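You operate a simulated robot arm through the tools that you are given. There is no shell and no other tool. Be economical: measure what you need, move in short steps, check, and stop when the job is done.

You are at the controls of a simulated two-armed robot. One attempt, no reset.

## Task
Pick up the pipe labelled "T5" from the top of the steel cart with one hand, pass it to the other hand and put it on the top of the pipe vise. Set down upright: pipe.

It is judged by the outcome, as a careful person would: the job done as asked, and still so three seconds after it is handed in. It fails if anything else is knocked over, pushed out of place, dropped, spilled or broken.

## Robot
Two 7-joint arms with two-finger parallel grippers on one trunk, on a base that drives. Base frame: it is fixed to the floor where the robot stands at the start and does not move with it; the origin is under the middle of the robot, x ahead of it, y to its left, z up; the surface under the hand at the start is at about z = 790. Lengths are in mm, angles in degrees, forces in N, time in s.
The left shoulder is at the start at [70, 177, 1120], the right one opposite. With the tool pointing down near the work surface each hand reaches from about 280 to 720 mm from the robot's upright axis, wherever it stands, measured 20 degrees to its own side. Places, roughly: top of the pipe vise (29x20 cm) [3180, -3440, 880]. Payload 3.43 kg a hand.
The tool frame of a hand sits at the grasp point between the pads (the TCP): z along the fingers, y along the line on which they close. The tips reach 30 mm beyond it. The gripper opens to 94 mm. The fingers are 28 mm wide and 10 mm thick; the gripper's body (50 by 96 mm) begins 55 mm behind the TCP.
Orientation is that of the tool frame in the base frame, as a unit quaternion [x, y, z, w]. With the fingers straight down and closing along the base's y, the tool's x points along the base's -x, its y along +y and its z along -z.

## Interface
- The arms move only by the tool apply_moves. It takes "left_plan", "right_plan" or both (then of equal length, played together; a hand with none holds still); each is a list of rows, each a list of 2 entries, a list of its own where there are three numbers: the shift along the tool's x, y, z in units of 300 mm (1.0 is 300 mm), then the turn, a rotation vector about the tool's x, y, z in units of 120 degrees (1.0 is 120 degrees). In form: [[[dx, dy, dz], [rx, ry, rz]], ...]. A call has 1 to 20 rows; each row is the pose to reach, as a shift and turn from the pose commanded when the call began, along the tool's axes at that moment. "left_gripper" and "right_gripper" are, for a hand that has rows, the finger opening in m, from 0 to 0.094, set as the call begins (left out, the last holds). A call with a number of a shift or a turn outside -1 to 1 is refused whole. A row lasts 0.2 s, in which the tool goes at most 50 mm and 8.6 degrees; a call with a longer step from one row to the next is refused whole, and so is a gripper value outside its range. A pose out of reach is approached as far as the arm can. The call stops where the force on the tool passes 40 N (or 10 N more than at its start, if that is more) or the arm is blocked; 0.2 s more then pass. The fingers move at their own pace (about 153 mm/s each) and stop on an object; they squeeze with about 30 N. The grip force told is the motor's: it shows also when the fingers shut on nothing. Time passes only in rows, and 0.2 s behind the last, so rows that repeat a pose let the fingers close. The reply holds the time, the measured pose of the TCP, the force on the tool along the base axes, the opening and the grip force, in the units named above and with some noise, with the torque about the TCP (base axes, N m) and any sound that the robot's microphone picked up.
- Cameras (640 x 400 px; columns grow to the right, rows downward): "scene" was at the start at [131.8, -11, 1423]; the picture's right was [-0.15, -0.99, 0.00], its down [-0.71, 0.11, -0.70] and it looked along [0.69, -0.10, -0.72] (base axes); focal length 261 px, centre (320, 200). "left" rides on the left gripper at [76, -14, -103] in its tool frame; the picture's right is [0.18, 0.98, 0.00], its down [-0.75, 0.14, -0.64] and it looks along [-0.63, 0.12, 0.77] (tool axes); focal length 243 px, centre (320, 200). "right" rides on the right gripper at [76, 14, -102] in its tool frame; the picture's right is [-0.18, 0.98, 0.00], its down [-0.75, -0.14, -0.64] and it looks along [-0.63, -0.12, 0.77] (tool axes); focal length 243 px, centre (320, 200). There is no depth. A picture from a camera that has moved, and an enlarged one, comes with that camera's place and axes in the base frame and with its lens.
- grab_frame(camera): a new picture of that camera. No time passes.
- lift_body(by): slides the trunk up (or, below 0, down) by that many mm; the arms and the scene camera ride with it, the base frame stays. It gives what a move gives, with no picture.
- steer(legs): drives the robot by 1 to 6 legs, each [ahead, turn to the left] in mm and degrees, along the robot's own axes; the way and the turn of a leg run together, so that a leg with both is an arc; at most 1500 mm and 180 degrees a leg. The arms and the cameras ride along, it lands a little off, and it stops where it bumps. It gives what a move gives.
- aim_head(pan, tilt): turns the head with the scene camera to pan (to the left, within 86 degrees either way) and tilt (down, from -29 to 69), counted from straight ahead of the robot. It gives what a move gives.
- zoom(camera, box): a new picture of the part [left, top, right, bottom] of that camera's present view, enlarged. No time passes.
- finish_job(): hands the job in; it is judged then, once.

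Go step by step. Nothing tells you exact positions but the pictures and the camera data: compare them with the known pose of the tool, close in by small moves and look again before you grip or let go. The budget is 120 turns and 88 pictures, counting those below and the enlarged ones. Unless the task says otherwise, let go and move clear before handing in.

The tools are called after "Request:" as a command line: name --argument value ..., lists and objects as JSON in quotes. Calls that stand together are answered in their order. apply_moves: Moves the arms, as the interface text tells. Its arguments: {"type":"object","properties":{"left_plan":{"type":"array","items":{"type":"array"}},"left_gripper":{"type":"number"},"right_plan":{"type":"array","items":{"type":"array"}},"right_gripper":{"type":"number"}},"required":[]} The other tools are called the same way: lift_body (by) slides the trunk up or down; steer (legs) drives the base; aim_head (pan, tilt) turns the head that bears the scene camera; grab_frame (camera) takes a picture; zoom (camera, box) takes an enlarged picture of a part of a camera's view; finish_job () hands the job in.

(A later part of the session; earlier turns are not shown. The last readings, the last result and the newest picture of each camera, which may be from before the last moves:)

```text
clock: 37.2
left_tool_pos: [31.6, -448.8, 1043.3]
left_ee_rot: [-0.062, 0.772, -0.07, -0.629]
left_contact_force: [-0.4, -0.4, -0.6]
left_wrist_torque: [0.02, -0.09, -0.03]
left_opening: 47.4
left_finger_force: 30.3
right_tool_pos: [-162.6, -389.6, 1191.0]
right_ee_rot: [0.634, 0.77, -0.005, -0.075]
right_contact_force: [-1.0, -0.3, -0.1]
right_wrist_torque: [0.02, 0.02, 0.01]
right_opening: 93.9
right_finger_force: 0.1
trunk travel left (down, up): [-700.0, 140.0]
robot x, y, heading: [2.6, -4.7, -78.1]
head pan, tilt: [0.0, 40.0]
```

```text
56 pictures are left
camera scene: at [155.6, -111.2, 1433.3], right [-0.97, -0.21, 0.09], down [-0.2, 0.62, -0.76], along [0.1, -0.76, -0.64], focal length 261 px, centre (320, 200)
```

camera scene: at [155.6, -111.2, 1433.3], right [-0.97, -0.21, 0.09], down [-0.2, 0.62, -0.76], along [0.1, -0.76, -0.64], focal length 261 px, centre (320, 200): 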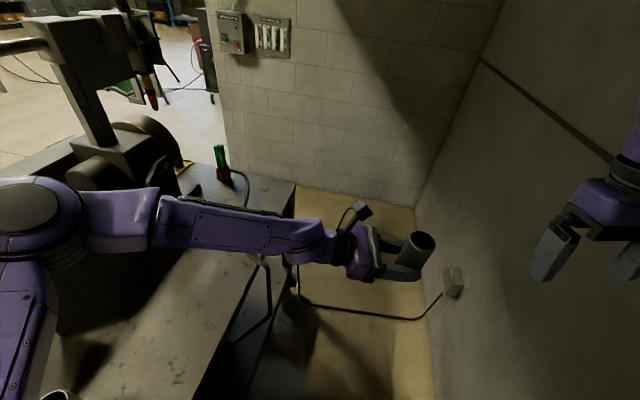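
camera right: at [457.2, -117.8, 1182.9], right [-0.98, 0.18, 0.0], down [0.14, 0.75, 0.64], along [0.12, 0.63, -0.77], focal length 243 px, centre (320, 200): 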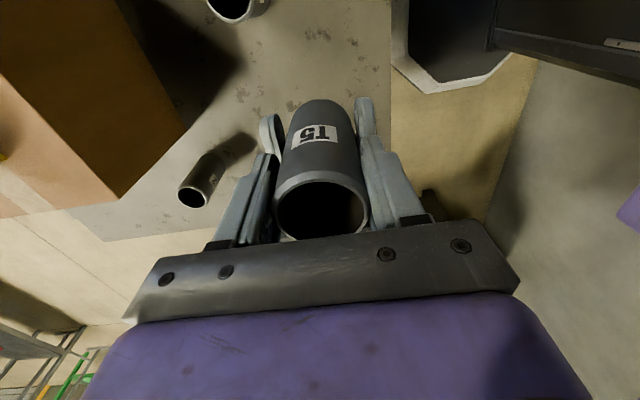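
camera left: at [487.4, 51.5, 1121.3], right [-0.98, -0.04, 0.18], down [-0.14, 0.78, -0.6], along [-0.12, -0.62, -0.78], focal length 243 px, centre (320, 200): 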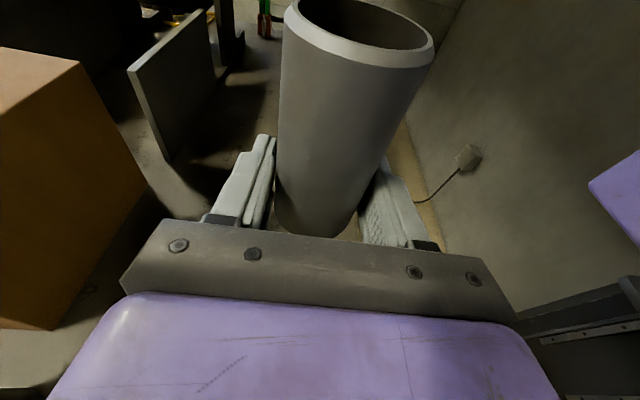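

The turn was blocked and the robot is tilted slightly toward the cart, so something on the back right touched the wall. I'll turn back a bit and look.

Request:
steer --legs '[[0, 12]]'

Request:
aim_head --pan -86 --tilt 45

Request:
grab_frame --camera "scene"

Request:
grab_frame --camera "left"

```text
clock: 37.9
left_tool_pos: [-27.3, -496.5, 1036.0]
left_ee_rot: [-0.129, 0.781, -0.087, -0.605]
left_contact_force: [1.5, -3.4, -4.2]
left_wrist_torque: [0.05, 0.0, -0.16]
left_opening: 47.0
left_finger_force: 30.0
right_tool_pos: [-183.6, -399.2, 1123.4]
right_ee_rot: [0.701, 0.668, 0.246, -0.049]
right_contact_force: [-0.7, -0.9, 0.6]
right_wrist_torque: [0.03, 0.0, 0.01]
right_opening: 94.0
right_finger_force: 0.0
trunk travel left (down, up): [-700.0, 140.0]
robot x, y, heading: [4.8, -4.3, -76.6]
head pan, tilt: [0.0, 40.0]
stopped in leg 1: the robot was blocked; the commanded pose is now the measured one
```

```text
clock: 39.5
left_tool_pos: [-29.6, -491.7, 1041.5]
left_ee_rot: [-0.127, 0.782, -0.09, -0.604]
left_contact_force: [-0.7, -0.4, -4.0]
left_wrist_torque: [0.02, -0.04, -0.01]
left_opening: 47.2
left_finger_force: 29.9
right_tool_pos: [-182.4, -397.8, 1126.4]
right_ee_rot: [0.696, 0.676, 0.238, -0.05]
right_contact_force: [0.2, -0.6, 0.1]
right_wrist_torque: [0.02, 0.0, 0.03]
right_opening: 94.0
right_finger_force: 0.1
trunk travel left (down, up): [-700.0, 140.0]
robot x, y, heading: [10.1, -1.4, -75.7]
head pan, tilt: [-85.9, 45.0]
```

```text
55 pictures are left
camera scene: at [81.9, -39.7, 1434.7], right [-0.31, 0.95, 0.0], down [0.6, 0.2, -0.78], along [-0.74, -0.24, -0.63], focal length 261 px, centre (320, 200)
```

scene: 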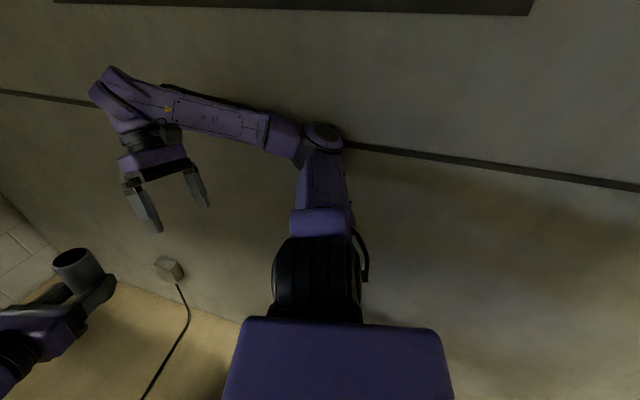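

```text
54 pictures are left
camera left: at [53.2, -483.4, 1140.7], right [-0.34, 0.92, 0.19], down [0.73, 0.39, -0.56], along [-0.59, -0.05, -0.8], focal length 243 px, centre (320, 200)
```

left: 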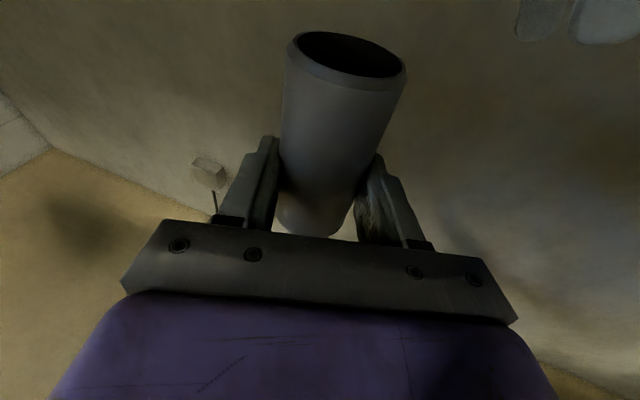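

Request:
aim_head --pan 45 --tilt 40

Request:
grab_frame --camera "scene"

Request:
aim_head --pan 0 --tilt 50

Request:
grab_frame --camera "scene"

```text
clock: 41.7
left_tool_pos: [-30.3, -493.4, 1040.5]
left_ee_rot: [-0.125, 0.782, -0.089, -0.604]
left_contact_force: [1.1, -0.1, -4.3]
left_wrist_torque: [-0.01, -0.02, 0.05]
left_opening: 47.0
left_finger_force: 29.8
right_tool_pos: [-184.2, -402.9, 1123.9]
right_ee_rot: [0.693, 0.679, 0.236, -0.049]
right_contact_force: [0.2, -0.7, -0.8]
right_wrist_torque: [0.0, -0.03, 0.0]
right_opening: 94.2
right_finger_force: 0.0
trunk travel left (down, up): [-700.0, 140.0]
robot x, y, heading: [11.1, -8.0, -75.9]
head pan, tilt: [45.0, 40.0]
```

```text
53 pictures are left
camera scene: at [231.4, -59.0, 1427.1], right [-0.51, -0.86, 0.07], down [-0.62, 0.31, -0.72], along [0.59, -0.41, -0.69], focal length 261 px, centre (320, 200)
```

scene: 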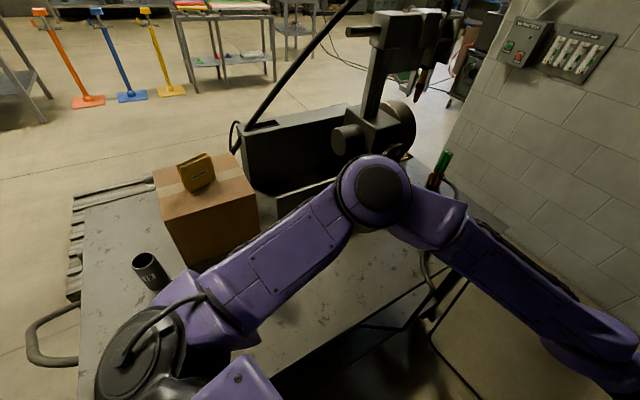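

```text
clock: 42.8
left_tool_pos: [-32.5, -494.0, 1039.8]
left_ee_rot: [-0.125, 0.782, -0.09, -0.604]
left_contact_force: [0.4, -0.2, -4.3]
left_wrist_torque: [0.0, -0.06, 0.0]
left_opening: 47.2
left_finger_force: 30.5
right_tool_pos: [-185.0, -403.8, 1122.9]
right_ee_rot: [0.692, 0.68, 0.235, -0.049]
right_contact_force: [-0.2, 0.2, 0.2]
right_wrist_torque: [0.0, -0.03, 0.02]
right_opening: 94.0
right_finger_force: 0.1
trunk travel left (down, up): [-700.0, 140.0]
robot x, y, heading: [9.6, -5.0, -75.6]
head pan, tilt: [0.0, 50.0]
```

```text
52 pictures are left
camera scene: at [176.0, -90.7, 1419.1], right [-0.96, -0.25, 0.1], down [-0.25, 0.72, -0.64], along [0.09, -0.64, -0.76], focal length 261 px, centre (320, 200)
```

scene: 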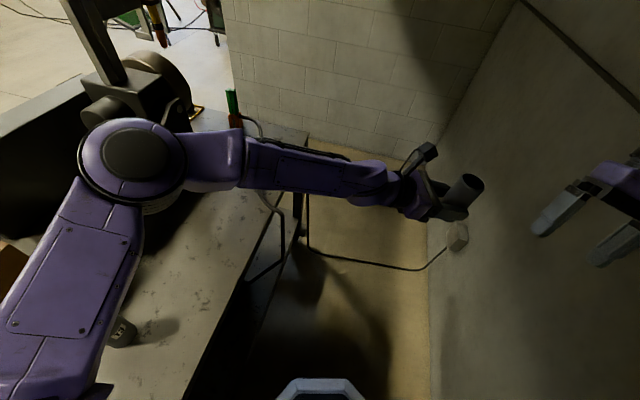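

The right elbow appears jammed on the wall behind and is making the robot lean. I'll extend the right hand forward and inward to pull that elbow off the wall.

Request:
apply_moves --right_plan '[[[-0.064, 0.084, -0.055], [0, 0, 0]], [[-0.128, 0.168, -0.109], [0, 0, 0]], [[-0.193, 0.252, -0.164], [0, 0, 0]], [[-0.257, 0.335, -0.218], [0, 0, 0]], [[-0.321, 0.419, -0.273], [0, 0, 0]], [[-0.385, 0.503, -0.327], [0, 0, 0]], [[-0.385, 0.503, -0.327], [0, 0, 0]]]'

Request:
aim_head --pan -80 --tilt 40

Request:
grab_frame --camera "scene"

```text
clock: 43.1
left_tool_pos: [-53.6, -516.6, 1021.5]
left_ee_rot: [-0.156, 0.792, -0.085, -0.583]
left_contact_force: [2.3, -2.5, -3.2]
left_wrist_torque: [0.1, 0.03, -0.11]
left_opening: 47.1
left_finger_force: 29.6
right_tool_pos: [-220.9, -425.6, 1107.2]
right_ee_rot: [0.696, 0.637, 0.332, 0.004]
right_contact_force: [0.9, 0.2, 0.4]
right_wrist_torque: [-0.01, 0.04, -0.04]
right_opening: 93.9
right_finger_force: 0.0
trunk travel left (down, up): [-700.0, 140.0]
robot x, y, heading: [11.5, -12.7, -74.3]
head pan, tilt: [0.0, 50.0]
stopped in row 1 (left hand): the arm was blocked; the commanded pose is now the measured one
```

```text
clock: 44.6
left_tool_pos: [-58.9, -511.5, 1019.9]
left_ee_rot: [-0.15, 0.795, -0.08, -0.582]
left_contact_force: [-0.1, -0.8, -4.1]
left_wrist_torque: [0.0, -0.08, -0.01]
left_opening: 47.1
left_finger_force: 29.9
right_tool_pos: [-213.3, -425.4, 1097.7]
right_ee_rot: [0.669, 0.66, 0.341, 0.014]
right_contact_force: [-1.3, 0.3, -0.9]
right_wrist_torque: [-0.04, -0.02, 0.01]
right_opening: 94.0
right_finger_force: 0.0
trunk travel left (down, up): [-700.0, 140.0]
robot x, y, heading: [16.4, -10.7, -72.1]
head pan, tilt: [-80.0, 40.0]
```

```text
51 pictures are left
camera scene: at [85.2, -55.5, 1440.9], right [-0.47, 0.88, 0.02], down [0.5, 0.28, -0.82], along [-0.73, -0.38, -0.57], focal length 261 px, centre (320, 200)
```

scene: 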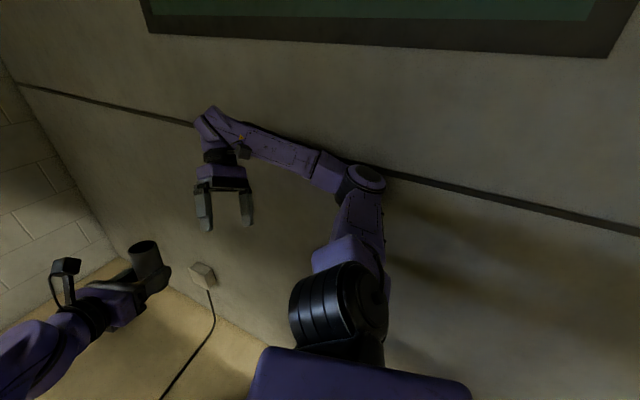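

The right elbow, upper arm sideways, is wedged against the back wall. Turning left swings it away from the wall, and the last attempts did gain a few degrees. I'll continue turning left.

Request:
steer --legs '[[0, 25]]'

Request:
grab_frame --camera "scene"

```text
clock: 45.3
left_tool_pos: [8.9, -595.2, 947.7]
left_ee_rot: [-0.25, 0.815, -0.078, -0.517]
left_contact_force: [-0.8, -0.6, -1.2]
left_wrist_torque: [0.13, -0.16, 0.01]
left_opening: 46.0
left_finger_force: 30.3
right_tool_pos: [-257.6, -467.9, 1045.8]
right_ee_rot: [0.619, 0.632, 0.464, 0.036]
right_contact_force: [4.2, -1.4, 0.1]
right_wrist_torque: [0.05, 0.22, 0.28]
right_opening: 94.0
right_finger_force: 0.1
trunk travel left (down, up): [-700.0, 140.0]
robot x, y, heading: [25.8, -29.2, -66.7]
head pan, tilt: [-80.0, 40.0]
stopped in leg 1: the robot was blocked; the commanded pose is now the measured one
```

```text
50 pictures are left
camera scene: at [85.3, -75.9, 1440.3], right [-0.55, 0.84, 0.02], down [0.47, 0.33, -0.82], along [-0.69, -0.44, -0.58], focal length 261 px, centre (320, 200)
```

scene: 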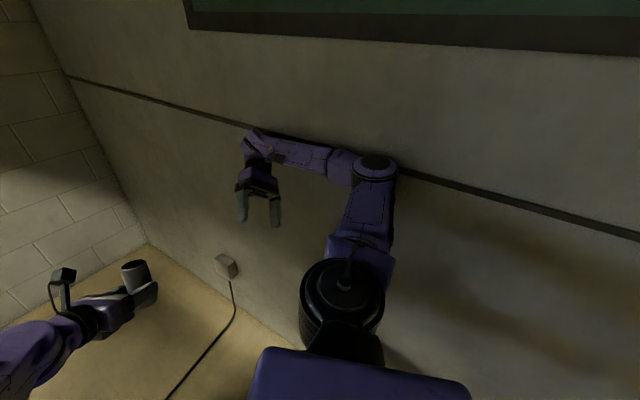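

Request:
aim_head --pan 30 --tilt 50

Request:
grab_frame --camera "scene"

Request:
grab_frame --camera "right"

```text
clock: 47.2
left_tool_pos: [-28.8, -586.3, 995.1]
left_ee_rot: [-0.353, 0.69, 0.082, -0.627]
left_contact_force: [0.8, -1.4, -5.9]
left_wrist_torque: [0.02, -0.01, -0.01]
left_opening: 46.8
left_finger_force: 29.8
right_tool_pos: [-267.5, -466.5, 1036.4]
right_ee_rot: [0.62, 0.636, 0.459, 0.026]
right_contact_force: [0.3, 0.2, 0.6]
right_wrist_torque: [0.01, -0.05, -0.01]
right_opening: 94.0
right_finger_force: 0.1
trunk travel left (down, up): [-700.0, 140.0]
robot x, y, heading: [27.3, -22.1, -64.0]
head pan, tilt: [30.0, 50.0]
```

```text
49 pictures are left
camera scene: at [217.2, -81.1, 1415.1], right [-0.56, -0.83, 0.06], down [-0.68, 0.42, -0.6], along [0.47, -0.38, -0.8], focal length 261 px, centre (320, 200)
```

scene: 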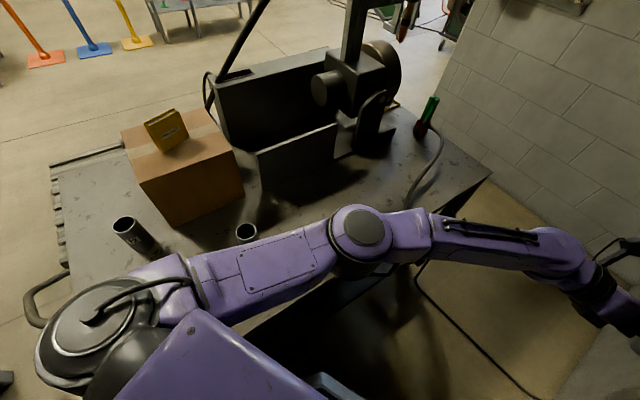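

```text
48 pictures are left
camera right: at [-335.2, -465.1, 1146.0], right [0.79, -0.34, 0.51], down [-0.32, -0.94, -0.12], along [0.52, -0.07, -0.85], focal length 243 px, centre (320, 200)
```

right: 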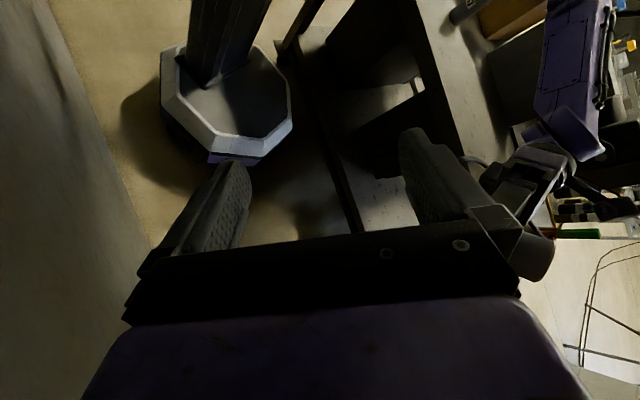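

The right elbow is still propped against the wall and the base is slightly tipped. I'll move gently forward with a left arc, which carries the elbow away from the wall.

Request:
steer --legs '[[60, 15]]'

Request:
aim_head --pan -60 --tilt 45

Request:
grab_frame --camera "scene"

```text
clock: 47.9
left_tool_pos: [154.0, -649.2, 934.0]
left_ee_rot: [0.595, -0.517, -0.097, 0.607]
left_contact_force: [5.1, 1.2, 0.8]
left_wrist_torque: [0.04, 0.04, -0.2]
left_opening: 0.0
left_finger_force: 29.7
right_tool_pos: [-231.7, -503.4, 982.1]
right_ee_rot: [0.567, 0.604, 0.56, 0.022]
right_contact_force: [4.3, 1.8, 2.0]
right_wrist_torque: [-0.15, 0.24, 0.08]
right_opening: 94.1
right_finger_force: 0.0
trunk travel left (down, up): [-700.0, 140.0]
robot x, y, heading: [36.4, -38.1, -58.4]
head pan, tilt: [30.0, 50.0]
stopped in leg 1: the robot was blocked; the commanded pose is now the measured one
```

```text
clock: 49.6
left_tool_pos: [110.9, -709.5, 914.1]
left_ee_rot: [0.605, -0.523, -0.073, 0.596]
left_contact_force: [0.9, -0.7, 0.6]
left_wrist_torque: [-0.01, 0.01, 0.01]
left_opening: 0.0
left_finger_force: 30.6
right_tool_pos: [-268.5, -506.9, 967.7]
right_ee_rot: [0.513, 0.639, 0.573, 0.005]
right_contact_force: [0.2, -0.9, 0.4]
right_wrist_torque: [0.01, 0.01, 0.0]
right_opening: 94.3
right_finger_force: 0.2
trunk travel left (down, up): [-700.0, 140.0]
robot x, y, heading: [31.0, -31.0, -58.0]
head pan, tilt: [-60.0, 45.0]
```

```text
47 pictures are left
camera scene: at [87.9, -195.2, 1426.2], right [-0.88, 0.47, 0.06], down [0.3, 0.65, -0.7], along [-0.37, -0.6, -0.71], focal length 261 px, centre (320, 200)
```

scene: 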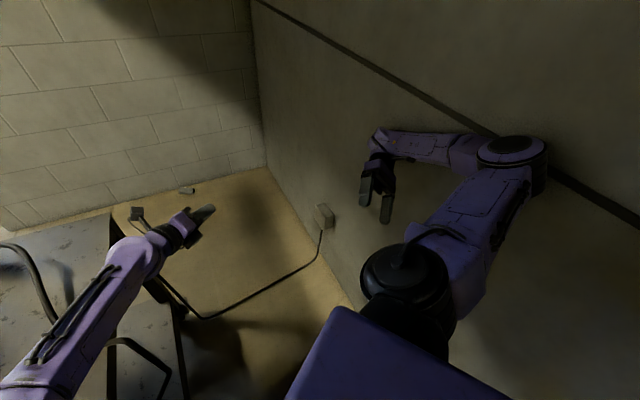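

The pipe slipped out and lies on the floor by the right wall, at about (225, -1910). First I'll free the jammed arm by extending the right hand along the passage so its elbow comes off the wall. Then I'll recover the pipe.

Request:
apply_moves --right_plan '[[[-0.039, 0.026, -0.026], [0, 0, 0]], [[-0.078, 0.051, -0.051], [0, 0, 0]], [[-0.117, 0.077, -0.077], [0, 0, 0]], [[-0.155, 0.102, -0.102], [0, 0, 0]], [[-0.194, 0.128, -0.128], [0, 0, 0]], [[-0.233, 0.153, -0.153], [0, 0, 0]], [[-0.272, 0.179, -0.179], [0, 0, 0]], [[-0.311, 0.204, -0.204], [0, 0, 0]], [[-0.35, 0.23, -0.23], [0, 0, 0]], [[-0.389, 0.255, -0.255], [0, 0, 0]], [[-0.466, 0.306, -0.306], [0, 0, 0]], [[-0.544, 0.357, -0.357], [0, 0, 0]], [[-0.622, 0.408, -0.408], [0, 0, 0]], [[-0.699, 0.459, -0.459], [0, 0, 0]], [[-0.777, 0.51, -0.51], [0, 0, 0]], [[-0.777, 0.51, -0.51], [0, 0, 0]]]'

Request:
grab_frame --camera "scene"

```text
clock: 49.9
left_tool_pos: [65.2, -657.8, 889.2]
left_ee_rot: [0.565, -0.552, -0.106, 0.605]
left_contact_force: [2.1, -2.3, 1.5]
left_wrist_torque: [0.09, -0.12, -0.25]
left_opening: 29.9
left_finger_force: 0.0
right_tool_pos: [-265.8, -509.8, 974.9]
right_ee_rot: [0.512, 0.645, 0.566, 0.024]
right_contact_force: [0.5, -0.1, 0.7]
right_wrist_torque: [-0.03, 0.02, 0.03]
right_opening: 94.1
right_finger_force: 0.0
trunk travel left (down, up): [-700.0, 140.0]
robot x, y, heading: [31.6, -34.2, -56.1]
head pan, tilt: [-60.0, 45.0]
stopped in row 1 (left hand): the arm was blocked; the commanded pose is now the measured one
```

```text
46 pictures are left
camera scene: at [119.9, -192.7, 1429.0], right [-0.89, 0.44, 0.07], down [0.26, 0.66, -0.71], along [-0.36, -0.61, -0.7], focal length 261 px, centre (320, 200)
```

scene: 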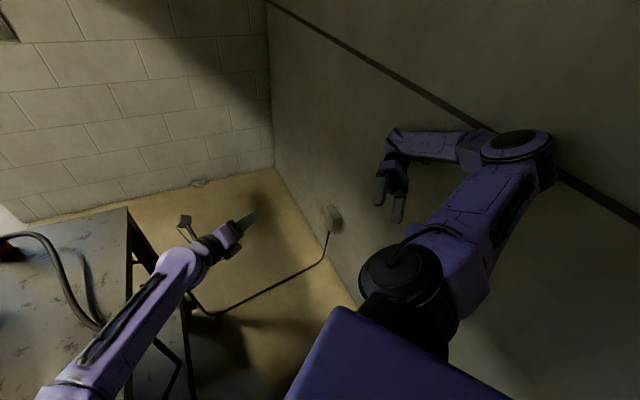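

Request:
aim_head --pan 60 --tilt 55

Request:
grab_frame --camera "scene"

Request:
grab_frame --camera "right"

```text
clock: 51.9
left_tool_pos: [81.4, -613.5, 752.0]
left_ee_rot: [0.657, -0.461, -0.21, 0.558]
left_contact_force: [-37.0, 11.2, -32.5]
left_wrist_torque: [-1.72, 1.44, 2.74]
left_opening: 30.1
left_finger_force: 0.5
right_tool_pos: [-267.4, -525.2, 972.4]
right_ee_rot: [0.51, 0.651, 0.562, 0.035]
right_contact_force: [-0.3, 2.2, -0.2]
right_wrist_torque: [-0.01, -0.05, -0.14]
right_opening: 94.0
right_finger_force: 0.2
trunk travel left (down, up): [-700.0, 140.0]
robot x, y, heading: [37.1, -28.1, -52.8]
head pan, tilt: [60.0, 55.0]
```

```text
45 pictures are left
camera scene: at [265.5, -177.3, 1407.3], right [0.12, -0.99, -0.1], down [-0.86, -0.06, -0.5], along [0.49, 0.14, -0.86], focal length 261 px, centre (320, 200)
```

scene: 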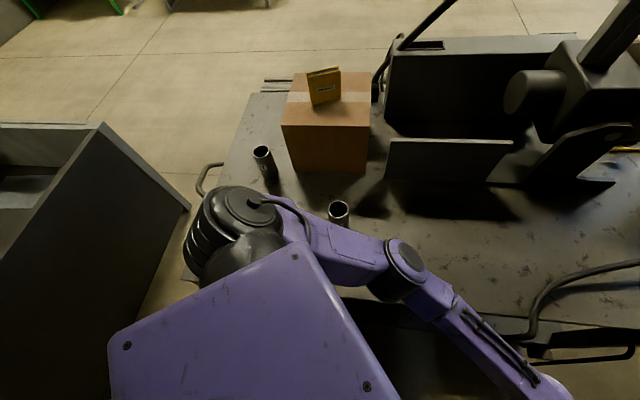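

```text
44 pictures are left
camera right: at [-357.6, -546.2, 1062.1], right [0.7, -0.28, 0.66], down [-0.13, -0.95, -0.27], along [0.7, 0.11, -0.7], focal length 243 px, centre (320, 200)
```

right: 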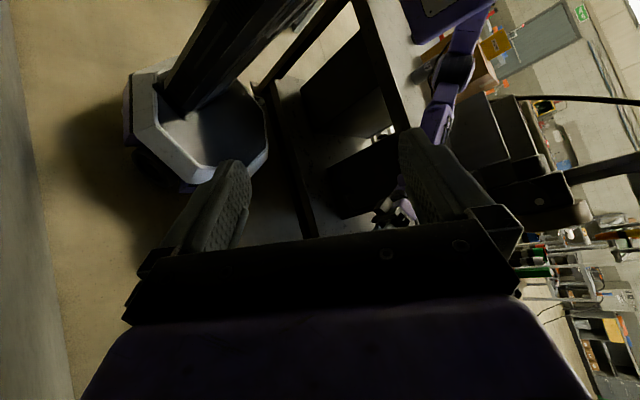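

Request:
aim_head --pan 0 --tilt 60

Request:
grab_frame --camera "scene"

Request:
grab_frame --camera "left"

```text
clock: 53.2
left_tool_pos: [279.2, -781.0, 962.6]
left_ee_rot: [-0.515, 0.625, -0.232, -0.539]
left_contact_force: [0.2, 1.2, 0.2]
left_wrist_torque: [0.0, -0.02, -0.01]
left_opening: 30.1
left_finger_force: 0.1
right_tool_pos: [-267.8, -515.4, 971.3]
right_ee_rot: [0.505, 0.647, 0.571, 0.025]
right_contact_force: [0.2, 0.3, -0.8]
right_wrist_torque: [-0.02, -0.02, 0.02]
right_opening: 94.0
right_finger_force: 0.1
trunk travel left (down, up): [-700.0, 140.0]
robot x, y, heading: [39.5, -30.0, -55.4]
head pan, tilt: [0.0, 60.0]
```

```text
43 pictures are left
camera scene: at [210.9, -218.3, 1401.4], right [-0.82, -0.57, 0.02], down [-0.53, 0.74, -0.41], along [0.22, -0.35, -0.91], focal length 261 px, centre (320, 200)
```

scene: 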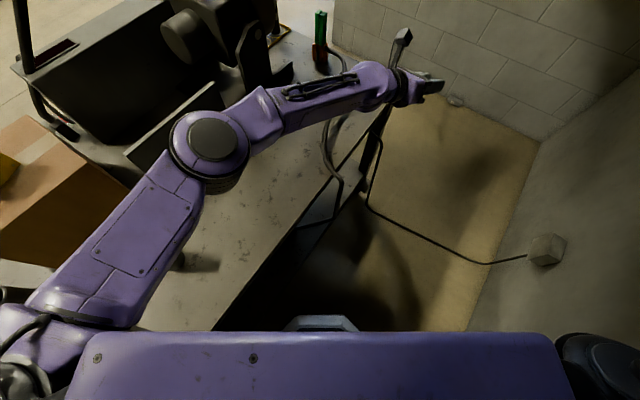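

```text
42 pictures are left
camera left: at [346.3, -729.8, 1060.6], right [-0.86, 0.29, 0.43], down [0.07, 0.89, -0.45], along [-0.51, -0.36, -0.78], focal length 243 px, centre (320, 200)
```

left: 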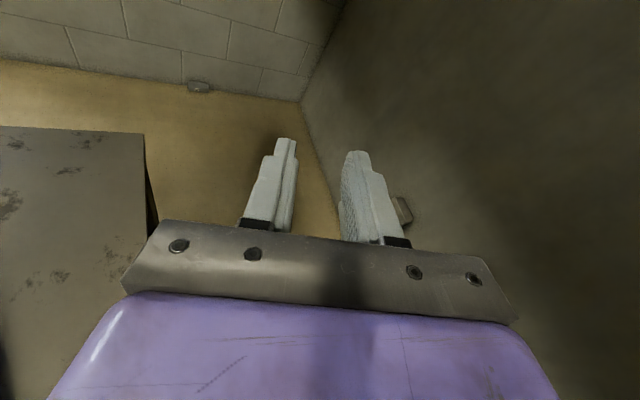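

The left arm has come free again with no contact force, and the robot still leans slightly forward. I'll retry extending the right hand along the passage.

Request:
apply_moves --right_plan '[[[-0.039, 0.026, -0.026], [0, 0, 0]], [[-0.078, 0.051, -0.051], [0, 0, 0]], [[-0.117, 0.077, -0.077], [0, 0, 0]], [[-0.155, 0.102, -0.102], [0, 0, 0]], [[-0.194, 0.128, -0.128], [0, 0, 0]], [[-0.233, 0.153, -0.153], [0, 0, 0]], [[-0.272, 0.179, -0.179], [0, 0, 0]], [[-0.311, 0.204, -0.204], [0, 0, 0]], [[-0.35, 0.23, -0.23], [0, 0, 0]], [[-0.389, 0.255, -0.255], [0, 0, 0]], [[-0.466, 0.306, -0.306], [0, 0, 0]], [[-0.544, 0.357, -0.357], [0, 0, 0]], [[-0.622, 0.408, -0.408], [0, 0, 0]], [[-0.699, 0.459, -0.459], [0, 0, 0]], [[-0.777, 0.51, -0.51], [0, 0, 0]], [[-0.777, 0.51, -0.51], [0, 0, 0]]]'

Request:
aim_head --pan -75 --tilt 35

Request:
grab_frame --camera "scene"

```text
clock: 53.5
left_tool_pos: [321.8, -736.0, 874.4]
left_ee_rot: [0.649, -0.517, 0.073, 0.553]
left_contact_force: [7.0, 2.5, -9.6]
left_wrist_torque: [-0.63, 0.55, -0.4]
left_opening: 29.8
left_finger_force: 0.0
right_tool_pos: [-273.9, -507.1, 986.7]
right_ee_rot: [0.479, 0.682, 0.551, 0.043]
right_contact_force: [1.9, -0.9, 3.6]
right_wrist_torque: [-0.21, 0.28, 0.2]
right_opening: 93.8
right_finger_force: 0.1
trunk travel left (down, up): [-700.0, 140.0]
robot x, y, heading: [37.9, -26.5, -50.4]
head pan, tilt: [0.0, 60.0]
stopped in row 1 (left hand): the arm was blocked; the commanded pose is now the measured one
```

```text
clock: 55.0
left_tool_pos: [351.2, -743.3, 820.6]
left_ee_rot: [0.747, -0.345, 0.016, 0.568]
left_contact_force: [-11.9, -16.7, 77.2]
left_wrist_torque: [4.38, -1.98, 0.0]
left_opening: 30.1
left_finger_force: 0.1
right_tool_pos: [-267.8, -518.8, 984.8]
right_ee_rot: [0.479, 0.681, 0.549, 0.073]
right_contact_force: [-0.9, -0.6, -0.7]
right_wrist_torque: [0.0, -0.02, -0.01]
right_opening: 94.1
right_finger_force: 0.0
trunk travel left (down, up): [-700.0, 140.0]
robot x, y, heading: [60.0, -43.4, -48.2]
head pan, tilt: [-75.0, 35.0]
```

```text
41 pictures are left
camera scene: at [162.2, -261.7, 1443.0], right [-0.83, 0.54, 0.11], down [0.25, 0.54, -0.8], along [-0.49, -0.64, -0.59], focal length 261 px, centre (320, 200)
```

scene: 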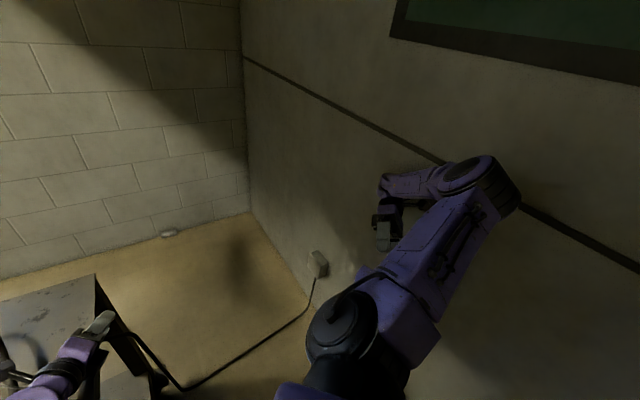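

Request:
grab_frame --camera "right"

Request:
aim_head --pan 20 --tilt 55

Request:
grab_frame --camera "scene"

```text
40 pictures are left
camera right: at [-364.8, -533.7, 1069.0], right [0.66, -0.2, 0.73], down [-0.08, -0.98, -0.19], along [0.75, 0.07, -0.66], focal length 243 px, centre (320, 200)
```

right: 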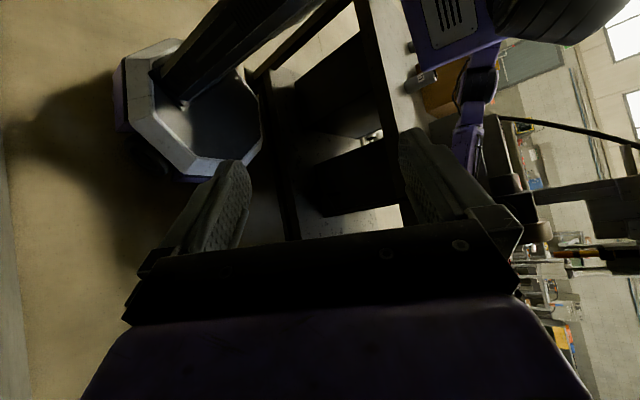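

```text
clock: 56.7
left_tool_pos: [447.7, -752.7, 842.2]
left_ee_rot: [0.663, -0.537, 0.252, 0.458]
left_contact_force: [11.5, 12.5, -65.1]
left_wrist_torque: [-4.94, 0.85, -0.66]
left_opening: 30.4
left_finger_force: 0.9
right_tool_pos: [-271.6, -517.6, 994.7]
right_ee_rot: [0.495, 0.684, 0.531, 0.069]
right_contact_force: [0.4, 1.9, 1.6]
right_wrist_torque: [-0.1, 0.08, 0.0]
right_opening: 93.9
right_finger_force: 0.0
trunk travel left (down, up): [-700.0, 140.0]
robot x, y, heading: [60.8, -34.1, -47.9]
head pan, tilt: [20.0, 55.0]
```

```text
39 pictures are left
camera scene: at [295.7, -221.0, 1402.7], right [-0.47, -0.88, -0.03], down [-0.78, 0.43, -0.46], along [0.42, -0.2, -0.89], focal length 261 px, centre (320, 200)
```

scene: 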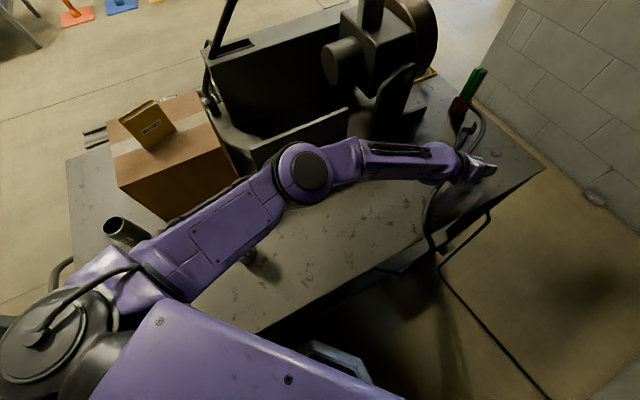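

Request:
zoom --camera "scene" --box '[340, 50, 560, 290]'

Request:
grab_frame --camera "left"

```text
1.67 times, centred on (450, 170) of scene
camera zoom: at [295.7, -221.0, 1402.7], right [-0.47, -0.88, -0.03], down [-0.78, 0.43, -0.46], along [0.42, -0.2, -0.89], focal length 435 px, centre (103, 250)
```

zoom: 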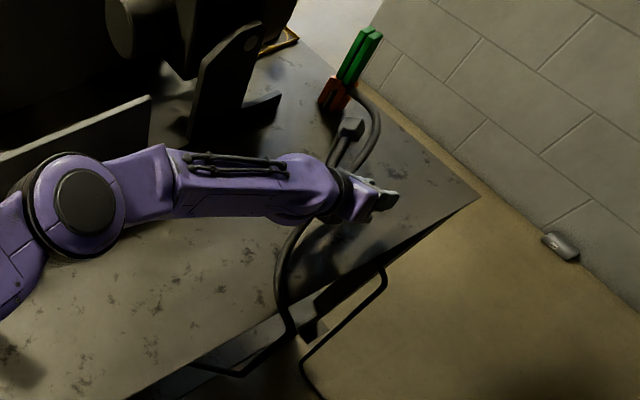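

```text
37 pictures are left
camera left: at [501.0, -699.6, 947.1], right [-0.87, -0.1, 0.48], down [-0.26, 0.92, -0.28], along [-0.42, -0.37, -0.83], focal length 243 px, centre (320, 200)
```

left: 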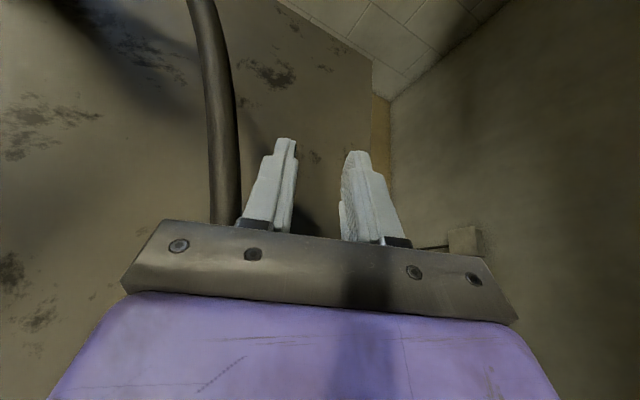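

The left hand is resting on the cart top beside the hose. I'll raise it while drawing the right hand away from the back wall.

Request:
apply_moves --left_plan '[[[0.11, 0.045, -0.061], [0, 0, 0]], [[0.22, 0.09, -0.122], [0, 0, 0]], [[0.33, 0.135, -0.183], [0, 0, 0]], [[0.44, 0.18, -0.244], [0, 0, 0]], [[0.55, 0.225, -0.305], [0, 0, 0]], [[0.55, 0.225, -0.305], [0, 0, 0]]]' --right_plan '[[[-0.078, 0.108, 0.056], [0, 0, 0]], [[-0.156, 0.216, 0.112], [0, 0, 0]], [[-0.234, 0.324, 0.168], [0, 0, 0]], [[-0.312, 0.432, 0.224], [0, 0, 0]], [[-0.39, 0.54, 0.28], [0, 0, 0]], [[-0.47, 0.647, 0.337], [0, 0, 0]]]'

```text
clock: 57.0
left_tool_pos: [480.5, -722.4, 986.3]
left_ee_rot: [0.615, -0.484, 0.177, 0.597]
left_contact_force: [10.3, 0.7, 1.2]
left_wrist_torque: [-0.01, 0.06, -0.68]
left_opening: 30.1
left_finger_force: 0.1
right_tool_pos: [-251.2, -527.5, 990.9]
right_ee_rot: [0.463, 0.728, 0.494, 0.106]
right_contact_force: [4.7, -3.9, 0.1]
right_wrist_torque: [0.17, 0.17, 0.38]
right_opening: 94.1
right_finger_force: 0.0
trunk travel left (down, up): [-700.0, 140.0]
robot x, y, heading: [83.5, -51.9, -37.4]
head pan, tilt: [20.0, 55.0]
stopped in row 1 (left hand): the arm was blocked; the commanded pose is now the measured one
```

Request:
apply_moves --right_plan '[[[-0.09, 0.1, 0.0545], [0, 0, 0]], [[-0.18, 0.2, 0.109], [0, 0, 0]], [[-0.27, 0.3, 0.1635], [0, 0, 0]], [[-0.36, 0.4, 0.218], [0, 0, 0]], [[-0.45, 0.5, 0.2725], [0, 0, 0]], [[-0.537, 0.597, 0.327], [0, 0, 0]]]'

Request:
grab_frame --camera "scene"

```text
clock: 57.3
left_tool_pos: [600.0, -711.7, 1138.4]
left_ee_rot: [0.595, -0.436, 0.292, 0.609]
left_contact_force: [1.1, 1.9, 0.3]
left_wrist_torque: [0.04, 0.0, 0.0]
left_opening: 30.0
left_finger_force: 0.0
right_tool_pos: [-225.4, -536.5, 968.1]
right_ee_rot: [0.396, 0.767, 0.462, 0.203]
right_contact_force: [3.9, -1.9, 0.7]
right_wrist_torque: [0.01, 0.22, 0.27]
right_opening: 94.2
right_finger_force: 0.1
trunk travel left (down, up): [-700.0, 140.0]
robot x, y, heading: [105.9, -65.9, -32.7]
head pan, tilt: [20.0, 55.0]
stopped in row 1 (left hand): the force on the tool passed its limit at 98 N (the readings are from after the stop); the commanded pose is now the measured one
```

```text
36 pictures are left
camera scene: at [376.4, -188.4, 1406.1], right [-0.22, -0.97, -0.03], down [-0.86, 0.21, -0.47], along [0.47, -0.08, -0.88], focal length 261 px, centre (320, 200)
```

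scene: 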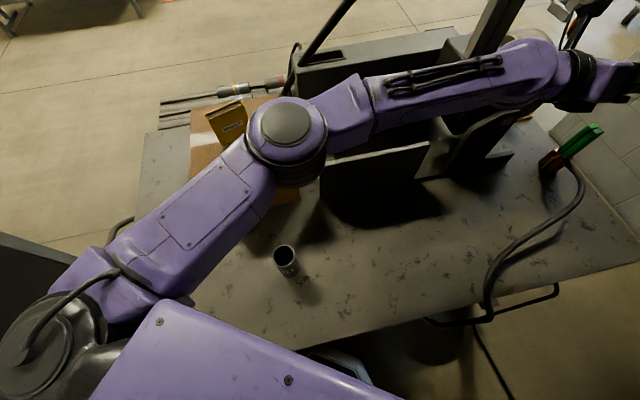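

The robot still leans forward and the left arm is stretched over the cart in front of the saw. I'll retract the left hand toward the robot, and bring the right hand and its wrist away from the wall.

Request:
apply_moves --left_plan '[[[-0.028, 0.084, -0.019], [0, 0, 0]], [[-0.057, 0.169, -0.038], [0, 0, 0]], [[-0.085, 0.253, -0.057], [0, 0, 0]], [[-0.113, 0.338, -0.076], [0, 0, 0]], [[-0.142, 0.422, -0.095], [0, 0, 0]], [[-0.17, 0.507, -0.113], [0, 0, 0]]]' --right_plan '[[[-0.108, 0.081, 0.017], [0, 0, 0]], [[-0.217, 0.161, 0.034], [0, 0, 0]], [[-0.325, 0.242, 0.052], [0, 0, 0]], [[-0.433, 0.322, 0.069], [0, 0, 0]], [[-0.542, 0.403, 0.086], [0, 0, 0]], [[-0.65, 0.483, 0.103], [0, 0, 0]]]'

Request:
grab_frame --camera "scene"

```text
clock: 57.6
left_tool_pos: [664.2, -682.1, 1158.5]
left_ee_rot: [0.629, -0.396, 0.346, 0.572]
left_contact_force: [3.9, 3.1, -1.8]
left_wrist_torque: [-0.12, 0.01, -0.34]
left_opening: 30.3
left_finger_force: 0.1
right_tool_pos: [-254.8, -519.8, 983.7]
right_ee_rot: [0.439, 0.773, 0.412, 0.201]
right_contact_force: [4.8, -6.8, 0.8]
right_wrist_torque: [0.23, 0.24, 0.44]
right_opening: 94.2
right_finger_force: 0.0
trunk travel left (down, up): [-700.0, 140.0]
robot x, y, heading: [110.2, -66.3, -30.5]
head pan, tilt: [20.0, 55.0]
stopped in row 1 (left hand): the arm was blocked; the commanded pose is now the measured one
```

```text
35 pictures are left
camera scene: at [381.7, -184.9, 1405.2], right [-0.18, -0.98, -0.04], down [-0.86, 0.18, -0.47], along [0.47, -0.05, -0.88], focal length 261 px, centre (320, 200)
```

scene: 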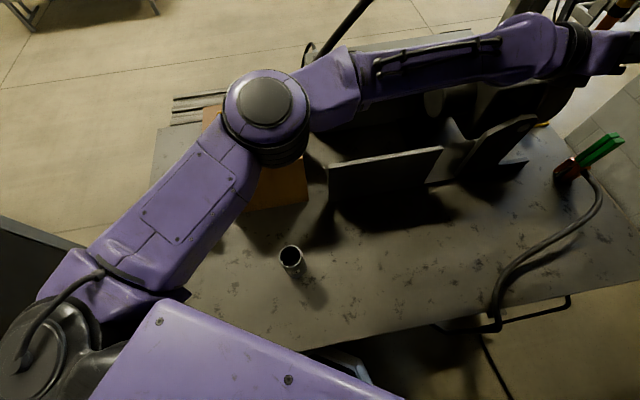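

Request:
grab_frame --camera "right"

Request:
grab_frame --camera "left"

```text
34 pictures are left
camera right: at [-357.3, -499.4, 1059.2], right [0.6, 0.12, 0.79], down [-0.1, -0.97, 0.22], along [0.79, -0.21, -0.57], focal length 243 px, centre (320, 200)
```

right: 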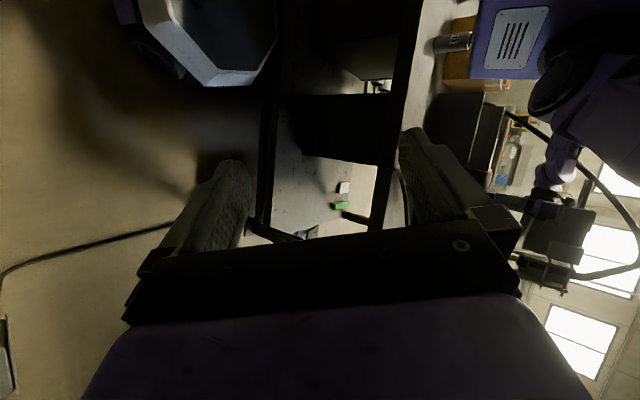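

```text
33 pictures are left
camera left: at [714.2, -587.8, 1231.5], right [-0.8, -0.05, 0.6], down [-0.45, 0.71, -0.54], along [-0.4, -0.7, -0.59], focal length 243 px, centre (320, 200)
```

left: 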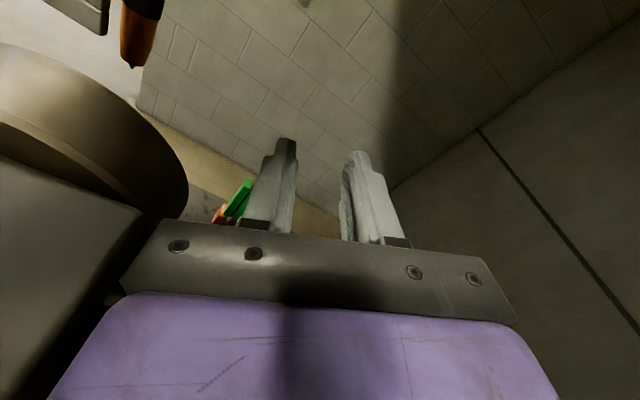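

The left hand hangs just above the saw, and I must not push the saw. I'll nudge the left hand up and back, and the right hand away from the back wall.

Request:
apply_moves --left_plan '[[[0.073, 0.129, 0.056], [0, 0, 0]], [[0.11, 0.2, 0.08], [0, 0, 0]]]' --right_plan '[[[-0.1, 0.077, 0.1], [0, 0, 0]], [[-0.2, 0.154, 0.2], [0, 0, 0]]]'

```text
clock: 58.0
left_tool_pos: [752.5, -648.2, 1219.8]
left_ee_rot: [0.64, -0.35, 0.421, 0.539]
left_contact_force: [4.0, -2.2, 0.1]
left_wrist_torque: [0.1, -0.01, -0.34]
left_opening: 30.0
left_finger_force: 0.1
right_tool_pos: [-258.8, -471.2, 1023.4]
right_ee_rot: [0.457, 0.769, 0.428, 0.127]
right_contact_force: [4.8, -5.5, -12.1]
right_wrist_torque: [0.61, -0.29, 0.26]
right_opening: 94.1
right_finger_force: 0.0
trunk travel left (down, up): [-700.0, 140.0]
robot x, y, heading: [127.9, -72.7, -27.0]
head pan, tilt: [20.0, 55.0]
stopped in row 1 (left hand): the arm was blocked; the commanded pose is now the measured one
```

Request:
lift_body --by -60

Request:
grab_frame --camera "scene"

```text
clock: 58.3
left_tool_pos: [767.2, -625.8, 1299.2]
left_ee_rot: [0.581, -0.357, 0.503, 0.53]
left_contact_force: [-29.0, 19.3, 24.0]
left_wrist_torque: [-0.78, -0.87, -0.48]
left_opening: 6.8
left_finger_force: 0.0
right_tool_pos: [-263.8, -490.4, 981.1]
right_ee_rot: [0.534, 0.769, 0.278, 0.215]
right_contact_force: [-14.2, 38.1, -17.3]
right_wrist_torque: [-1.67, -1.74, -2.15]
right_opening: 94.1
right_finger_force: 0.1
trunk travel left (down, up): [-697.0, 143.0]
robot x, y, heading: [136.5, -78.8, -25.1]
head pan, tilt: [20.0, 55.0]
stopped: the arm was blocked; the commanded pose is now the measured one
```

```text
32 pictures are left
camera scene: at [414.7, -173.7, 1404.6], right [-0.09, -1.0, -0.04], down [-0.88, 0.1, -0.47], along [0.47, -0.01, -0.88], focal length 261 px, centre (320, 200)
```

scene: 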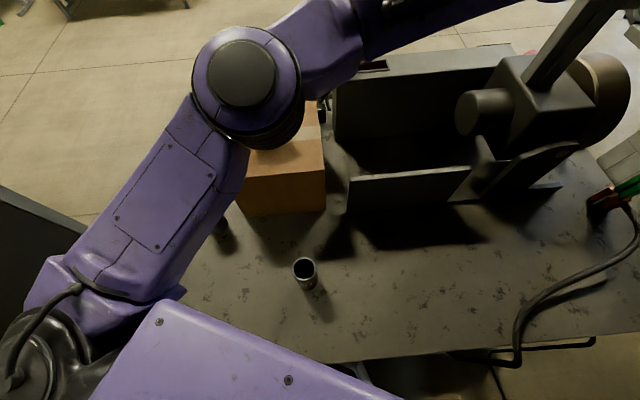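

Request:
aim_head --pan -86 --tilt 40

Request:
grab_frame --camera "scene"

Request:
grab_frame --camera "left"

```text
clock: 60.1
left_tool_pos: [770.1, -624.8, 1289.6]
left_ee_rot: [0.594, -0.343, 0.481, 0.546]
left_contact_force: [-68.8, -10.0, 41.0]
left_wrist_torque: [0.06, -1.43, 0.26]
left_opening: 0.1
left_finger_force: 0.1
right_tool_pos: [-268.4, -457.2, 1000.3]
right_ee_rot: [0.552, 0.763, 0.277, 0.189]
right_contact_force: [0.3, 8.0, 0.1]
right_wrist_torque: [-0.3, 0.03, -0.49]
right_opening: 94.0
right_finger_force: 0.1
trunk travel left (down, up): [-697.0, 143.0]
robot x, y, heading: [137.5, -76.3, -25.9]
head pan, tilt: [-85.9, 40.0]
```

```text
31 pictures are left
camera scene: at [325.3, -240.9, 1432.1], right [-0.92, 0.37, 0.13], down [0.14, 0.63, -0.76], along [-0.36, -0.68, -0.63], focal length 261 px, centre (320, 200)
```

scene: 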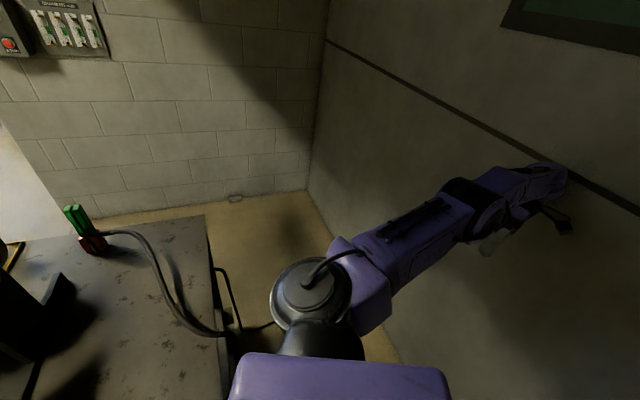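

```text
30 pictures are left
camera left: at [787.1, -513.1, 1351.0], right [-0.86, -0.14, 0.49], down [-0.49, 0.52, -0.71], along [-0.15, -0.84, -0.51], focal length 243 px, centre (320, 200)
```

left: 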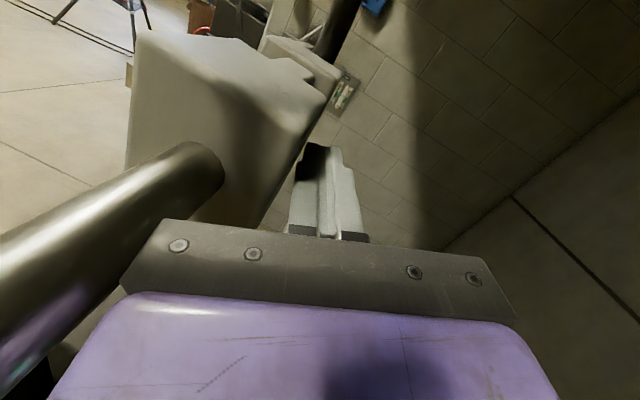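

The right arm is braced like a strut against the back wall and the left arm rests against the saw. I'll try once more to shorten both, left hand back from the saw and right wrist folded off the wall.

Request:
apply_moves --left_plan '[[[0.002, 0.156, -0.027], [0, 0, 0]], [[0.004, 0.312, -0.054], [0, 0, 0]], [[0.006, 0.468, -0.081], [0, 0, 0]]]' --right_plan '[[[-0.048, 0.11, 0.089], [0.066, 0, 0]], [[-0.096, 0.22, 0.178], [0.132, 0, 0]], [[-0.144, 0.33, 0.267], [0.198, 0, 0]]]'

Request:
grab_frame --camera "scene"

```text
clock: 60.5
left_tool_pos: [767.5, -620.7, 1288.6]
left_ee_rot: [0.647, -0.255, 0.434, 0.573]
left_contact_force: [-131.6, -17.6, -7.2]
left_wrist_torque: [0.3, -0.8, -3.63]
left_opening: 0.2
left_finger_force: 0.1
right_tool_pos: [-259.1, -433.6, 981.6]
right_ee_rot: [0.565, 0.746, 0.256, 0.243]
right_contact_force: [0.6, -0.4, 0.6]
right_wrist_torque: [-0.07, 0.06, 0.0]
right_opening: 93.8
right_finger_force: 0.1
trunk travel left (down, up): [-697.0, 143.0]
robot x, y, heading: [139.5, -82.8, -25.4]
head pan, tilt: [-85.9, 40.0]
stopped in row 1 (right hand): the arm was blocked; the commanded pose is now the measured one
```

```text
29 pictures are left
camera scene: at [331.3, -273.7, 1427.2], right [-0.92, 0.36, 0.14], down [0.14, 0.65, -0.75], along [-0.36, -0.67, -0.65], focal length 261 px, centre (320, 200)
```

scene: 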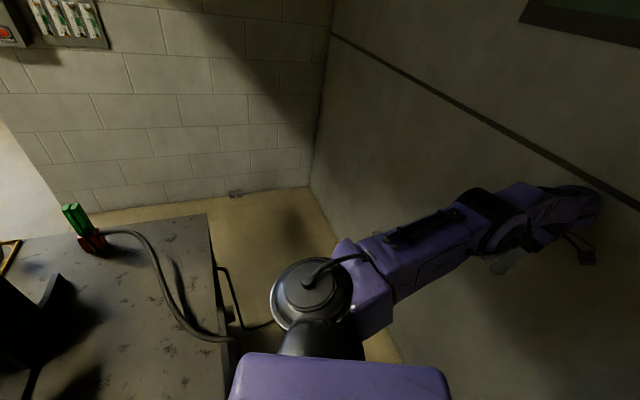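

Request:
apply_moves --right_plan '[[[-0.152, 0.016, 0.028], [0, 0, 0]], [[-0.304, 0.032, 0.056], [0, 0, 0]], [[-0.456, 0.048, 0.084], [0, 0, 0]], [[-0.608, 0.064, 0.112], [0, 0, 0]]]'

Request:
apply_moves --right_plan '[[[-0.152, 0.016, 0.028], [0, 0, 0]], [[-0.304, 0.032, 0.056], [0, 0, 0]], [[-0.456, 0.048, 0.084], [0, 0, 0]], [[-0.608, 0.064, 0.112], [0, 0, 0]]]'

```text
clock: 60.8
left_tool_pos: [763.9, -604.6, 1282.5]
left_ee_rot: [0.666, -0.22, 0.446, 0.556]
left_contact_force: [-95.7, -81.7, -9.0]
left_wrist_torque: [0.63, -0.4, -4.05]
left_opening: 0.0
left_finger_force: 0.0
right_tool_pos: [-256.2, -461.4, 970.6]
right_ee_rot: [0.541, 0.761, 0.191, 0.303]
right_contact_force: [0.3, 2.8, -0.1]
right_wrist_torque: [-0.14, 0.03, -0.12]
right_opening: 93.9
right_finger_force: 0.1
trunk travel left (down, up): [-697.0, 143.0]
robot x, y, heading: [141.2, -86.7, -25.8]
head pan, tilt: [-85.9, 40.0]
stopped in row 1 (left hand): the arm was blocked; the commanded pose is now the measured one
```

```text
clock: 61.1
left_tool_pos: [786.4, -497.8, 1356.2]
left_ee_rot: [0.645, -0.119, 0.495, 0.57]
left_contact_force: [-2.4, -0.4, -1.6]
left_wrist_torque: [-0.07, 0.0, 0.04]
left_opening: 30.0
left_finger_force: 0.0
right_tool_pos: [-247.9, -489.1, 947.0]
right_ee_rot: [0.505, 0.763, 0.14, 0.379]
right_contact_force: [7.2, 12.3, -8.7]
right_wrist_torque: [-0.62, -0.11, -0.88]
right_opening: 94.1
right_finger_force: 0.1
trunk travel left (down, up): [-697.0, 143.0]
robot x, y, heading: [142.0, -87.5, -24.5]
head pan, tilt: [-85.9, 40.0]
stopped in row 1 (left hand): the arm was blocked; the commanded pose is now the measured one
```

The left hand is now free of the saw and the right hand slides along the wall with each nudge. I'll continue in that direction while bringing the left hand back.

Request:
apply_moves --left_plan '[[[0.029, 0.119, -0.09], [0, 0, 0]], [[0.058, 0.238, -0.18], [0, 0, 0]], [[0.087, 0.357, -0.27], [0, 0, 0]]]' --right_plan '[[[-0.142, -0.034, 0.061], [0, 0, 0]], [[-0.284, -0.068, 0.122], [0, 0, 0]], [[-0.426, -0.102, 0.183], [0, 0, 0]]]'

Request:
apply_moves --left_plan '[[[0.029, 0.119, -0.09], [0, 0, 0]], [[0.058, 0.238, -0.18], [0, 0, 0]], [[0.087, 0.357, -0.27], [0, 0, 0]]]' --right_plan '[[[-0.142, -0.034, 0.061], [0, 0, 0]], [[-0.284, -0.068, 0.122], [0, 0, 0]], [[-0.426, -0.102, 0.183], [0, 0, 0]]]'

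Request:
grab_frame --camera "scene"

```text
clock: 61.4
left_tool_pos: [723.1, -456.3, 1422.5]
left_ee_rot: [0.616, -0.072, 0.507, 0.599]
left_contact_force: [1.0, 0.7, -0.8]
left_wrist_torque: [0.0, -0.06, -0.12]
left_opening: 30.2
left_finger_force: 0.0
right_tool_pos: [-245.1, -519.4, 918.4]
right_ee_rot: [0.505, 0.745, 0.103, 0.424]
right_contact_force: [0.1, -0.2, -0.6]
right_wrist_torque: [-0.02, 0.01, 0.02]
right_opening: 93.8
right_finger_force: 0.1
trunk travel left (down, up): [-697.0, 143.0]
robot x, y, heading: [146.5, -86.0, -23.7]
head pan, tilt: [-85.9, 40.0]
stopped in row 1 (left hand): the arm was blocked; the commanded pose is now the measured one
```

```text
clock: 61.8
left_tool_pos: [645.1, -385.4, 1465.6]
left_ee_rot: [0.599, -0.025, 0.511, 0.615]
left_contact_force: [2.8, 2.0, -0.5]
left_wrist_torque: [0.03, -0.08, -0.24]
left_opening: 30.0
left_finger_force: 0.0
right_tool_pos: [-242.1, -542.4, 901.9]
right_ee_rot: [0.494, 0.719, 0.06, 0.485]
right_contact_force: [0.2, -0.4, 0.6]
right_wrist_torque: [0.0, 0.0, 0.0]
right_opening: 94.2
right_finger_force: 0.0
trunk travel left (down, up): [-697.0, 143.0]
robot x, y, heading: [147.3, -84.7, -22.8]
head pan, tilt: [-85.9, 40.0]
stopped in row 1 (left hand): the arm was blocked; the commanded pose is now the measured one
```

```text
28 pictures are left
camera scene: at [302.8, -228.2, 1432.5], right [-0.94, 0.32, 0.1], down [0.13, 0.63, -0.76], along [-0.31, -0.71, -0.64], focal length 261 px, centre (320, 200)
```

scene: 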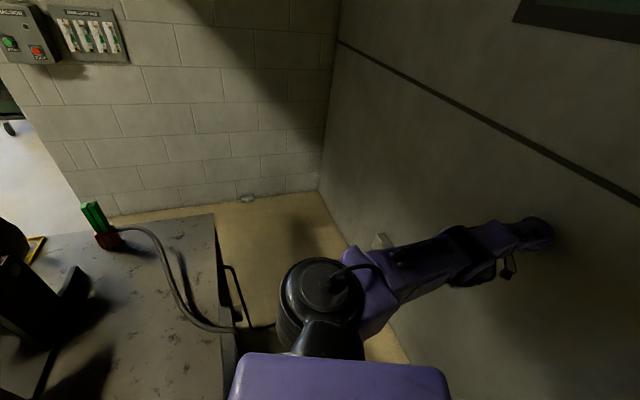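

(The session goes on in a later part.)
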